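You operate a simulated robot arm through the tools that you are given. There is no shell and no other tool. Be economical: measure what you need, move in short steps, check, and stop when the job is done.

You are at the controls of a simulated robot arm. One attempt, no reset.

TASK
Slide the steel bar along the steel table until it stands next to the jar with a yellow lid.

The check looks at the end state, three seconds after you hand in, the way a careful person would. Anything else that was tipped, shoved, dropped, spilled or broken makes it a failure. Lids that push on must go on centred and level and be pressed home; caps that screw on are set level and turned clockwise until they are tight.

THE ROBOT
A 7-joint arm with a two-finger parallel gripper, fixed in place. Base frame: the origin is at the foot of the arm, x ahead of it, y to its left, z up; the work surface is at about z = 800. Readings come in mm, degrees, newtons and seconds.
With the tool pointing down near the work surface it reaches from about 240 to 680 mm from the base axis. Its first joint turns from -66.0 to 66.0 degrees. Payload 2.4 kg.
The TCP is the grasp point between the finger pads, 30 mm short of the fingertips. In the tool frame z runs along the fingers and y along their closing line. The gripper opens to 94 mm. The fingers are 28 mm wide and 10 mm thick; the gripper's body (50 by 96 mm) begins 55 mm behind the TCP.
Orientation is that of the tool frame in the base frame, as [roll, pitch, yaw] about the fixed x, y, z axes, in that order (R = Rz(yaw) Ry(pitch) Rx(roll)). With the fingers straight down and closing along the base's y, the tool's x points along the base's -x, its y along +y and its z along -z.

THE INTERFACE
- The arm moves only by the tool play_rows. Its argument "motion" is text: rows parted by semicolons, each of 7 numbers parted by spaces: the shift along the base's x, y, z in units of 500 mm (1.0 is 500 mm), then the turn, a rotation vector about the base's x, y, z in units of 180 degrees (1.0 is 180 degrees), then the opening, from 0 (shut) to 1 (fully open). In form: dx dy dz rx ry rz gripper; .... A call has 1 to 20 rows; each row is the pose to reach, as a shift and turn from the pose commanded when the call began. A call with a number of a shift or a turn outside -1 to 1 is refused whole. Rows are played at 5 a second. More than 50 mm and 8.6 degrees between two rows, or a gripper value outside its range, and nothing of the call is played. A pose out of reach is approached as far as the arm can. The call stops where the force on the tool passes 40 N (or 10 N more than at its start, if that is more) or the arm is blocked; 0.2 s more then pass. Each finger travels about 153 mm/s and halts on what it meets, pressing with about 26 N; the grip force reading is that of the motor and also rises with nothing between the fingers. The clock runs only during rows and for 0.2 s after the last one: add rows that repeat a pose to give the fingers time. It gives the time, the measured TCP pose, the force on the tool (base axes), the opening and the grip force at its end, in the units of the frame above (readings bear some noise).
- Cameras (640 x 400 px; columns grow to the right, rows downward): "scene" is fixed at [9.4, 456.3, 1447.6]; the picture's right is [-0.95, -0.32, 0.00], its down [-0.17, 0.51, -0.84] and it looks along [0.27, -0.80, -0.54] (base axes); focal length 352 px, centre (320, 200). "wrist" rides on the gripper at [-37, 0, -58] in the tool frame; the picture's right is [0.00, -1.00, 0.00], its down [0.97, 0.00, -0.24] and it looks along [0.24, 0.00, 0.97] (tool axes); focal length 218 px, centre (320, 200). There is no depth. A picture from a camera that has moved, and an enlarged one, comes with that camera's place and axes in the base frame and with its lens.
- snapshot(camera): a new picture of that camera. The clock stands still meanwhile.
- zoom(camera, box): a new picture of the part [left, top, right, bottom] of that camera's present view, enlarged. The clock stands still meanwhile.
- hand_in(): hands the job in; it is judged then, once.

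Go step by step. Nothing tells you positions but the pictures and the camera data: compare them with the known pose of the tool, close in by small moves and look again before you grip or let go. The budget is 90 turns and 38 pictures, counting those below and the enlarged ones. Unless the task says otherwise, let go and move clear before handing in, and close with one line.

The tools are called after "Emit:" as a command line: name --argument value ..., lists and objects as JSON in quotes. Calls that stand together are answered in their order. play_rows: Moves the arm, as the interface text tells. Its arguments: {"type":"object","properties":{"motion":{"type":"string"}},"required":["motion"]} The other tools are called the same way: snapshot (camera) takes a picture; zoom (camera, box) takes an enlarged picture of a part of a camera's view; hand_in () hands the job in.

At the start:

```text
time_s: 0.0
tool_pos: [310.2, -269.9, 1070.0]
ee_rot: [-180.0, 0.1, -180.0]
wrist_force: [-0.3, 0.0, 0.0]
grip_width: 93.8
grip_force: 0.0
```

scene: 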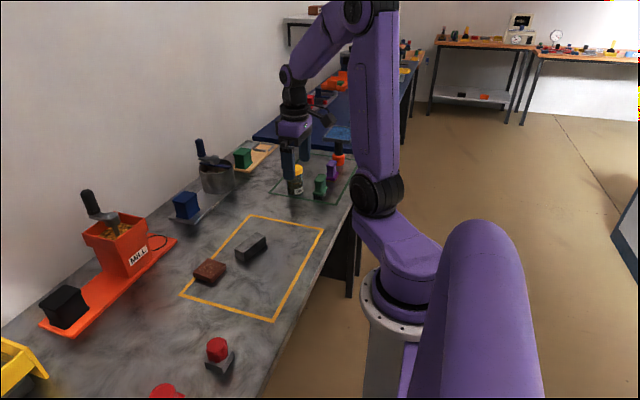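
wrist: 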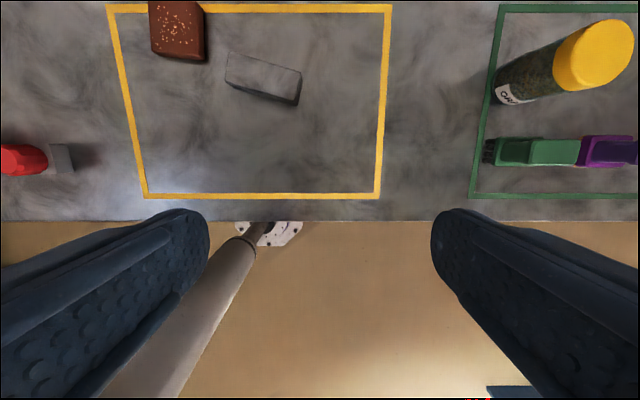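

I see a steel bar and a brown block inside the yellow frame, and the yellow-lidded jar inside the green frame to the right (−y). I'll look closer before moving.

Emit:
zoom --camera "scene" --box '[170, 130, 370, 330]'

Emit:
zoom --camera "wrist" --box '[100, 0, 420, 210]'

Emit:
zoom --camera "wrist" --box '[380, 0, 640, 210]'

```text
2.00 times, centred on (270, 230) of scene
camera zoom: at [9.4, 456.3, 1447.6], right [-0.95, -0.32, 0.0], down [-0.17, 0.51, -0.84], along [0.27, -0.8, -0.54], focal length 705 px, centre (420, 140)
```

zoom: 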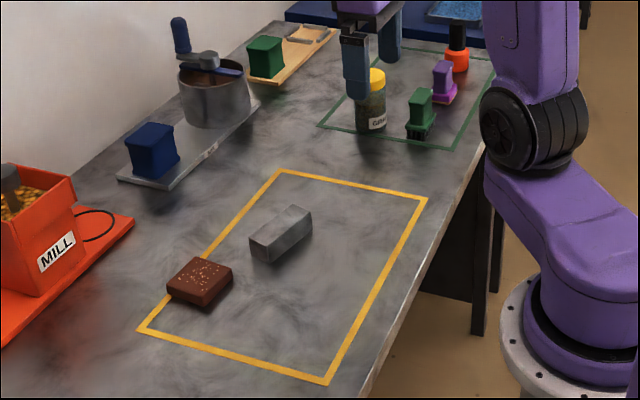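

```text
1.90 times, centred on (260, 105) of wrist
camera zoom: at [347.5, -270.2, 1129.1], right [0.0, -1.0, 0.0], down [-0.97, 0.0, 0.24], along [-0.24, 0.0, -0.97], focal length 416 px, centre (434, 381)
```

zoom: 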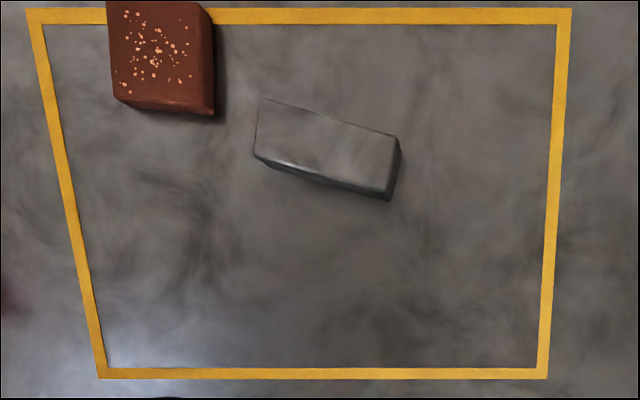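

```text
1.90 times, centred on (510, 105) of wrist
camera zoom: at [347.5, -270.2, 1129.1], right [0.0, -1.0, 0.0], down [-0.97, 0.0, 0.24], along [-0.24, 0.0, -0.97], focal length 416 px, centre (-42, 381)
```

zoom: 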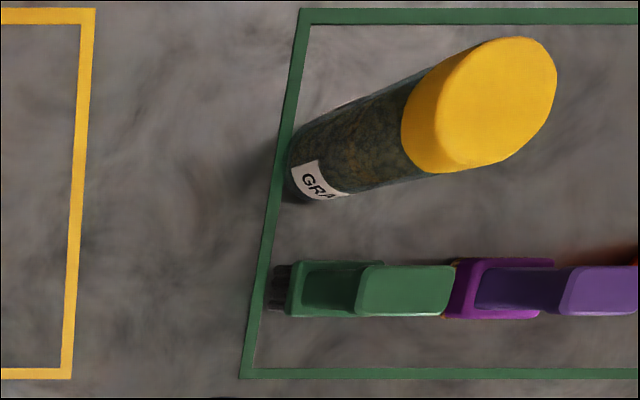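

The bar is about 89×35 mm, centred near (430, −200), and its long axis is about 14.5° off y. The jar axis is near (430, −530), radius about 28, height about 100. I'll go above the bar with the gripper turned so it closes across the bar's width, then look again.

Emit:
play_rows --motion "0.024 0.014 -0.014 0 0 0.042 1; 0.048 0.028 -0.028 0 0 0.084 1; 0.072 0.042 -0.042 0 0 0.126 1; 0.096 0.056 -0.056 0 0 0.168 1; 0.12 0.07 -0.07 0 0 0.21 1; 0.144 0.084 -0.084 0 0 0.252 1; 0.168 0.098 -0.098 0 0 0.294 1; 0.192 0.112 -0.112 0 0 0.336 1; 0.216 0.126 -0.126 0 0 0.378 1; 0.24 0.14 -0.14 0 0 0.42 1; 0.24 0.14 -0.14 0 0 0.42 1; 0.24 0.14 -0.14 0 0 0.42 1"

Emit:
snapshot --camera "wrist"

Emit:
snapshot --camera "scene"

```text
time_s: 2.6
tool_pos: [430.1, -200.6, 1002.6]
ee_rot: [-180.0, -0.1, -104.3]
wrist_force: [0.4, 0.3, -1.0]
grip_width: 93.9
grip_force: 0.1
```

```text
32 pictures are left
camera wrist: at [440.0, -164.2, 1058.9], right [0.97, -0.25, 0.0], down [-0.24, -0.94, 0.24], along [-0.06, -0.23, -0.97], focal length 218 px, centre (320, 200)
```

wrist: 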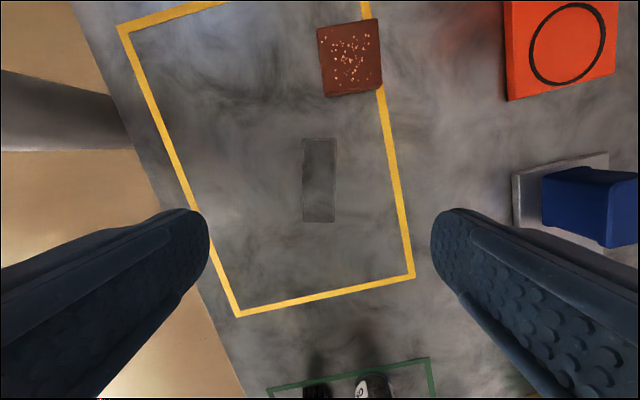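

```text
31 pictures are left
```

scene: 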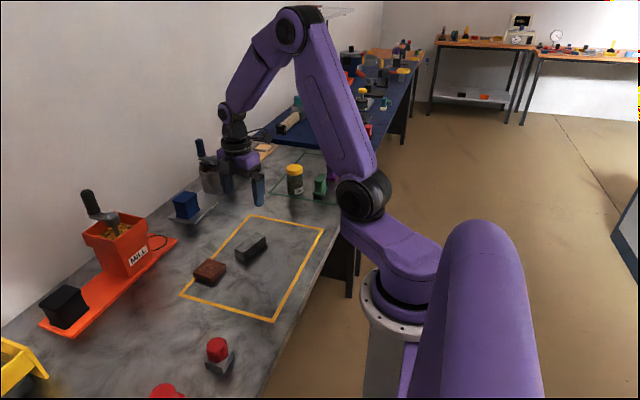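

The gripper is aligned over the bar to within about 2 mm, and the bar's top is at roughly z = 830. I'll go down to TCP z ≈ 838, fingers open.

Emit:
play_rows --motion "0 0 -0.06 0 0 0 1; 0 0 -0.12 0 0 0 1; 0 0 -0.18 0 0 0 1; 0 0 -0.23 0 0 0 1; 0 0 -0.27 0 0 0 1; 0 0 -0.3 0 0 0 1; 0 0 -0.325 0 0 0 1; 0 0 -0.325 0 0 0 1"

Emit:
snapshot --camera "wrist"

Emit:
zoom --camera "scene" --box '[170, 150, 370, 300]'

```text
time_s: 4.4
tool_pos: [432.3, -200.1, 838.1]
ee_rot: [-180.0, 0.0, -104.5]
wrist_force: [0.0, -0.4, 0.5]
grip_width: 94.0
grip_force: 0.0
```

```text
30 pictures are left
camera wrist: at [440.4, -164.0, 896.7], right [0.97, -0.25, 0.0], down [-0.24, -0.94, 0.24], along [-0.06, -0.23, -0.97], focal length 218 px, centre (320, 200)
```

wrist: 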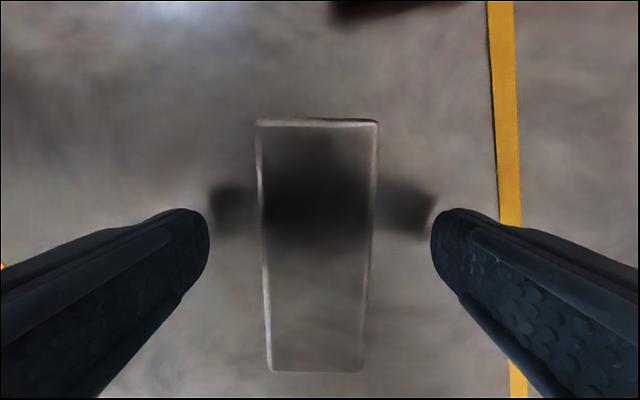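

```text
2.67 times, centred on (270, 225) of scene
camera zoom: at [9.4, 456.3, 1447.6], right [-0.95, -0.32, 0.0], down [-0.17, 0.51, -0.84], along [0.27, -0.8, -0.54], focal length 940 px, centre (453, 133)
```

zoom: 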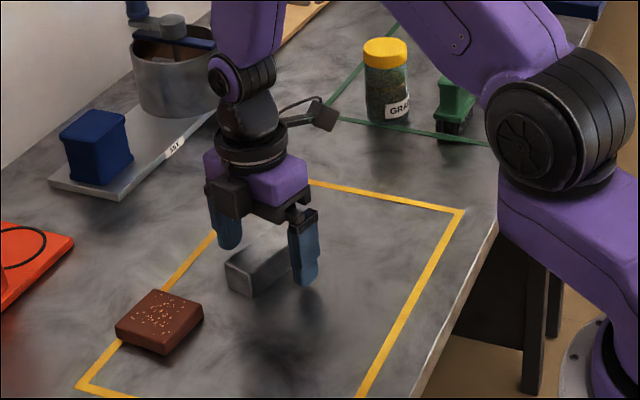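

The fingers straddle the bar and it is centred to within 2 mm. Now I'll close on it.

Emit:
play_rows --motion "0 0 0 0 0 0 0.6; 0 0 0 0 0 0 0.3; 0 0 0 0 0 0 0.3; 0 0 0 0 0 0 0.3; 0 0 0 0 0 0 0.3"

```text
time_s: 5.6
tool_pos: [430.7, -199.1, 838.4]
ee_rot: [179.9, 0.0, -104.4]
wrist_force: [-3.2, 0.9, 17.9]
grip_width: 35.8
grip_force: 26.0
```

The bar is held at 35.8 mm width. First a short trial slide toward the jar.

Emit:
play_rows --motion "0 -0.015 0 0 0 0 0.3; 0 -0.03 0 0 0 0 0.3; 0 -0.045 0 0 0 0 0.3; 0 -0.06 0 0 0 0 0.3; 0 -0.06 0 0 0 0 0.3"

Emit:
snapshot --camera "wrist"

```text
time_s: 6.8
tool_pos: [430.3, -230.2, 839.2]
ee_rot: [-179.9, 0.0, -104.4]
wrist_force: [0.5, 10.6, 31.7]
grip_width: 35.7
grip_force: 26.0
```

```text
28 pictures are left
camera wrist: at [439.4, -194.1, 897.3], right [0.97, -0.25, 0.0], down [-0.24, -0.94, 0.24], along [-0.06, -0.23, -0.97], focal length 218 px, centre (320, 200)
```

wrist: 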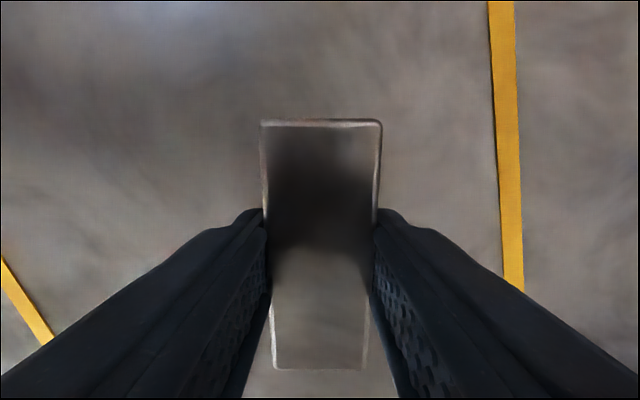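

The bar slides with the gripper, but I'm pressing down with about 30 N. I'll ease up by 1 mm.

Emit:
play_rows --motion "0 0 0.002 0 0 0 0.3; 0 0 0.002 0 0 0 0.3"

```text
time_s: 7.4
tool_pos: [429.7, -231.7, 838.8]
ee_rot: [-179.8, -0.1, -104.5]
wrist_force: [5.3, 1.9, 11.4]
grip_width: 35.8
grip_force: 25.9
```

The load is down to 11 N, so I'll keep sliding to y ≈ −390 and turn the bar parallel to y on the way.

Emit:
play_rows --motion "0 -0.032 0 0 0 0.008 0.3; 0 -0.064 0 0 0 0.016 0.3; 0 -0.096 0 0 0 0.024 0.3; 0 -0.128 0 0 0 0.032 0.3; 0 -0.16 0 0 0 0.04 0.3; 0 -0.192 0 0 0 0.048 0.3; 0 -0.224 0 0 0 0.056 0.3; 0 -0.256 0 0 0 0.064 0.3; 0 -0.288 0 0 0 0.072 0.3; 0 -0.32 0 0 0 0.08 0.3; 0 -0.32 0 0 0 0.08 0.3"

Emit:
snapshot --camera "wrist"

Emit:
zoom --camera "scene" --box '[210, 80, 370, 240]'

```text
time_s: 9.8
tool_pos: [430.0, -392.3, 839.0]
ee_rot: [180.0, 0.0, -90.0]
wrist_force: [-1.3, 2.3, 7.2]
grip_width: 35.7
grip_force: 26.2
```

```text
27 pictures are left
camera wrist: at [429.4, -354.1, 897.4], right [1.0, 0.0, 0.0], down [0.0, -0.97, 0.24], along [0.0, -0.24, -0.97], focal length 218 px, centre (320, 200)
```

wrist: 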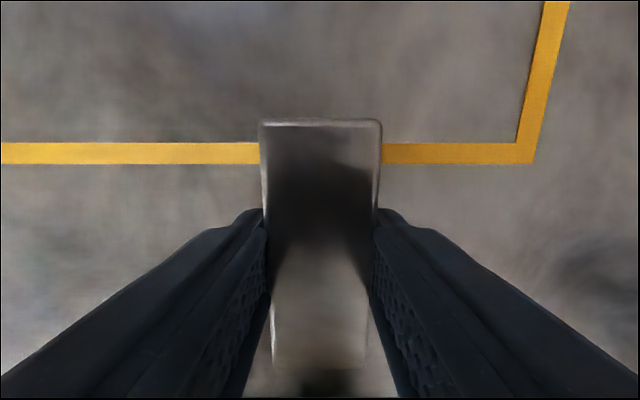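

```text
2.50 times, centred on (290, 160) of scene
camera zoom: at [9.3, 456.5, 1447.5], right [-0.95, -0.32, 0.0], down [-0.17, 0.51, -0.84], along [0.27, -0.8, -0.53], focal length 881 px, centre (395, 300)
```

zoom: 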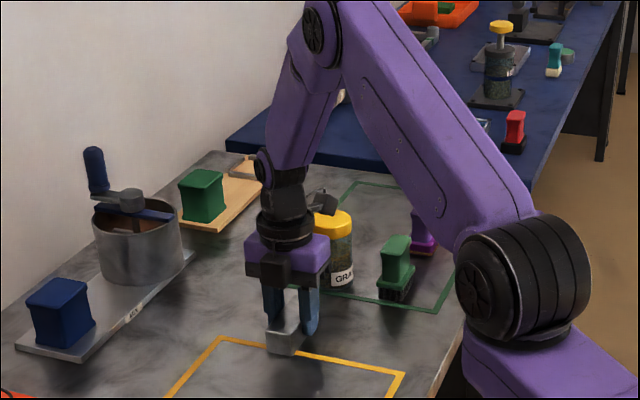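

The bar is now parallel to y and in line with the jar, about 65–70 mm short of it. The black bracket on the wrist passes about 30 mm above the lid. I'll slide 40 mm further and look.

Emit:
play_rows --motion "0 -0.02 0 0 0 0 0.3; 0 -0.04 0 0 0 0 0.3; 0 -0.06 0 0 0 0 0.3; 0 -0.08 0 0 0 0 0.3; 0 -0.08 0 0 0 0 0.3"

Emit:
zoom --camera "wrist" --box '[220, 250, 420, 400]'

Emit:
zoom --camera "scene" --box '[250, 130, 350, 230]'

```text
time_s: 11.0
tool_pos: [429.8, -431.5, 838.8]
ee_rot: [180.0, 0.0, -90.0]
wrist_force: [-0.2, 1.0, -0.4]
grip_width: 35.8
grip_force: 25.9
```

```text
2.67 times, centred on (320, 325) of wrist
camera zoom: at [429.7, -394.0, 897.6], right [1.0, 0.0, 0.0], down [0.0, -0.97, 0.24], along [0.0, -0.24, -0.97], focal length 582 px, centre (320, -133)
```

zoom: 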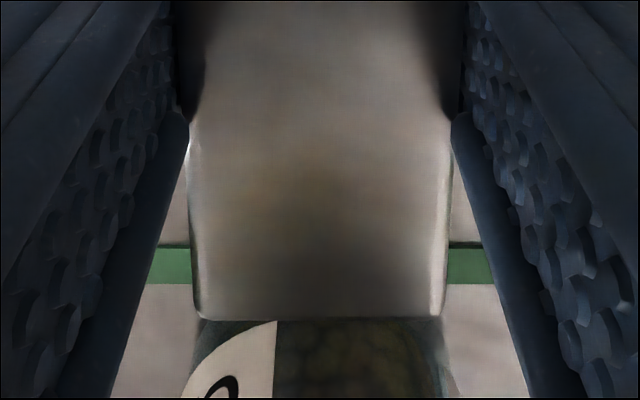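

```text
4.00 times, centred on (300, 180) of scene
camera zoom: at [9.4, 456.3, 1447.6], right [-0.95, -0.32, 0.0], down [-0.17, 0.51, -0.84], along [0.27, -0.8, -0.54], focal length 1409 px, centre (400, 280)
```

zoom: 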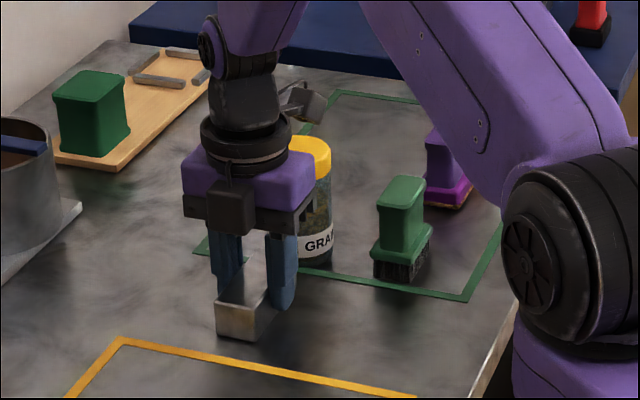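

The bar's front end is at y ≈ −480 and the jar's near side is at about −505, so the gap is about 25 mm. I'll slide 15 mm more.

Emit:
play_rows --motion "0 -0.01 0 0 0 0 0.3; 0 -0.02 0 0 0 0 0.3; 0 -0.03 0 0 0 0 0.3; 0 -0.03 0 0 0 0 0.3"

Emit:
zoom --camera "wrist" --box '[220, 250, 420, 400]'

Emit:
zoom --camera "scene" --box '[260, 150, 340, 220]'

```text
time_s: 12.0
tool_pos: [429.8, -446.8, 839.8]
ee_rot: [180.0, 0.0, -90.0]
wrist_force: [0.4, -0.3, 0.4]
grip_width: 35.7
grip_force: 26.3
```

```text
2.67 times, centred on (320, 325) of wrist
camera zoom: at [430.5, -409.4, 897.7], right [1.0, 0.0, 0.0], down [0.0, -0.97, 0.24], along [0.0, -0.24, -0.97], focal length 582 px, centre (320, -133)
```

zoom: 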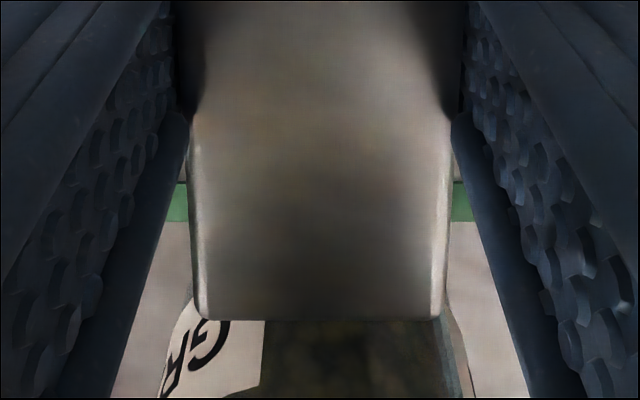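

```text
5.71 times, centred on (300, 185) of scene
camera zoom: at [9.4, 456.3, 1447.6], right [-0.95, -0.32, 0.0], down [-0.17, 0.51, -0.84], along [0.27, -0.8, -0.54], focal length 2013 px, centre (434, 286)
```

zoom: 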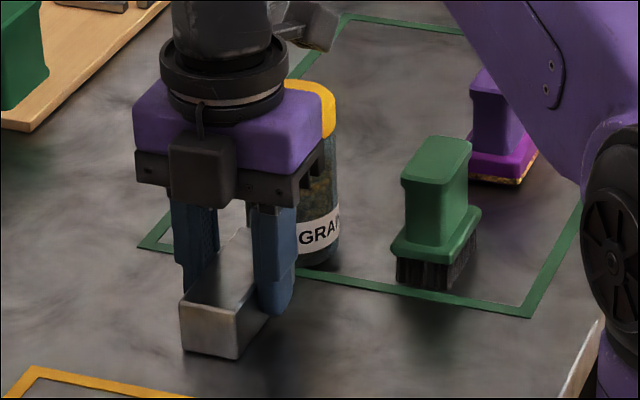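

The bar's end is roughly 8 mm from the jar, in line with it and flat on the table, and the jar hasn't moved. I'll open the fingers partway, wait, and rise straight up.

Emit:
play_rows --motion "0 0 0 0 0 0 0.45; 0 0 0 0 0 0 0.55; 0 0 0 0 0 0 0.62; 0 0 0 0 0 0 0.62; 0 0 0.03 0 0 0 0.62; 0 0 0.08 0 0 0 0.62; 0 0 0.14 0 0 0 0.62; 0 0 0.22 0 0 0 0.62; 0 0 0.3 0 0 0 0.62; 0 0.08 0.36 0 0 0 0.62; 0 0.17 0.38 0 0 0 0.62; 0 0.26 0.38 0 0 0 0.62; 0 0.26 0.38 0 0 0 0.62"

Emit:
zoom --camera "scene" --box '[230, 130, 350, 230]'

Emit:
snapshot --camera "wrist"

```text
time_s: 14.8
tool_pos: [431.9, -317.0, 1026.9]
ee_rot: [180.0, 0.0, -89.9]
wrist_force: [0.3, 0.4, 0.2]
grip_width: 58.3
grip_force: 0.0
```

```text
4.00 times, centred on (290, 180) of scene
camera zoom: at [9.4, 456.3, 1447.6], right [-0.95, -0.32, 0.0], down [-0.17, 0.51, -0.84], along [0.27, -0.8, -0.54], focal length 1409 px, centre (440, 280)
```

zoom: 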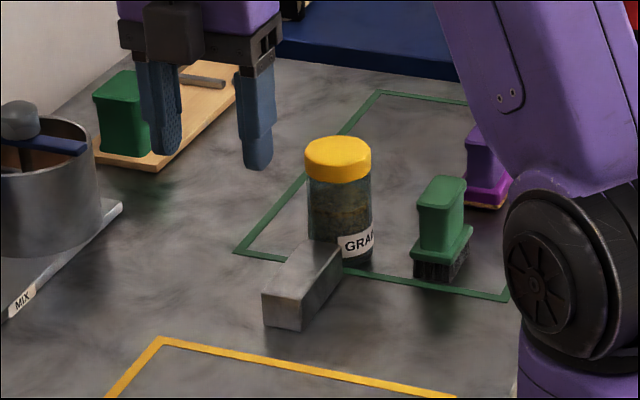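

```text
20 pictures are left
camera wrist: at [431.4, -279.2, 1086.1], right [1.0, 0.0, 0.0], down [0.0, -0.97, 0.24], along [0.0, -0.24, -0.97], focal length 218 px, centre (320, 200)
```

wrist: 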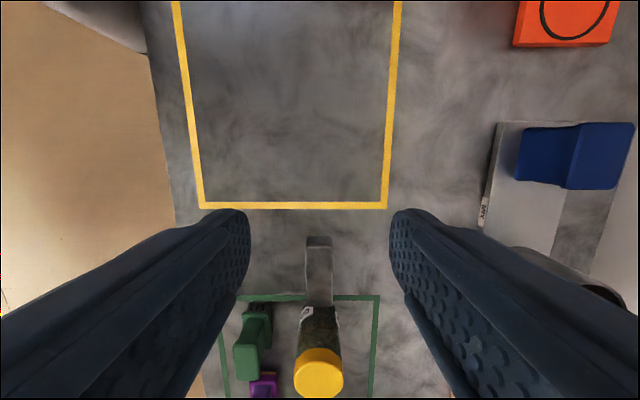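

The bar now stands right in front of the jar, which is upright, and the arm is clear. I'll take one overall look before handing in.

Emit:
snapshot --camera "scene"

Emit:
zoom --camera "wrist" --box '[230, 210, 410, 400]'

```text
19 pictures are left
```

scene: 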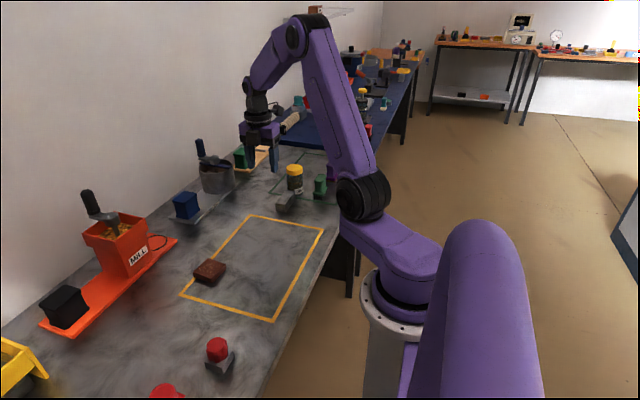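

```text
2.11 times, centred on (320, 305) of wrist
camera zoom: at [431.4, -279.2, 1086.1], right [1.0, 0.0, 0.0], down [0.0, -0.97, 0.24], along [0.0, -0.24, -0.97], focal length 460 px, centre (320, -21)
```

zoom: 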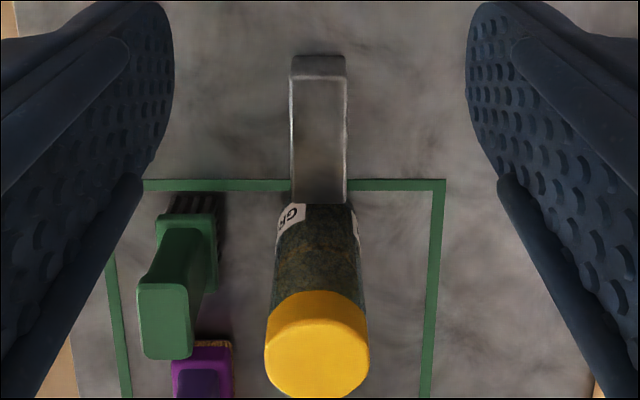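

Everything else is where it was, and the bar's end stands next to the jar. I'm handing in.

Emit:
hand_in

```text
The job is handed in.
```

The steel bar now stands next to the yellow-lidded jar, about 8 mm from it by my estimate from the pictures; it was slid along the table, nothing else appears disturbed, and the job is handed in.
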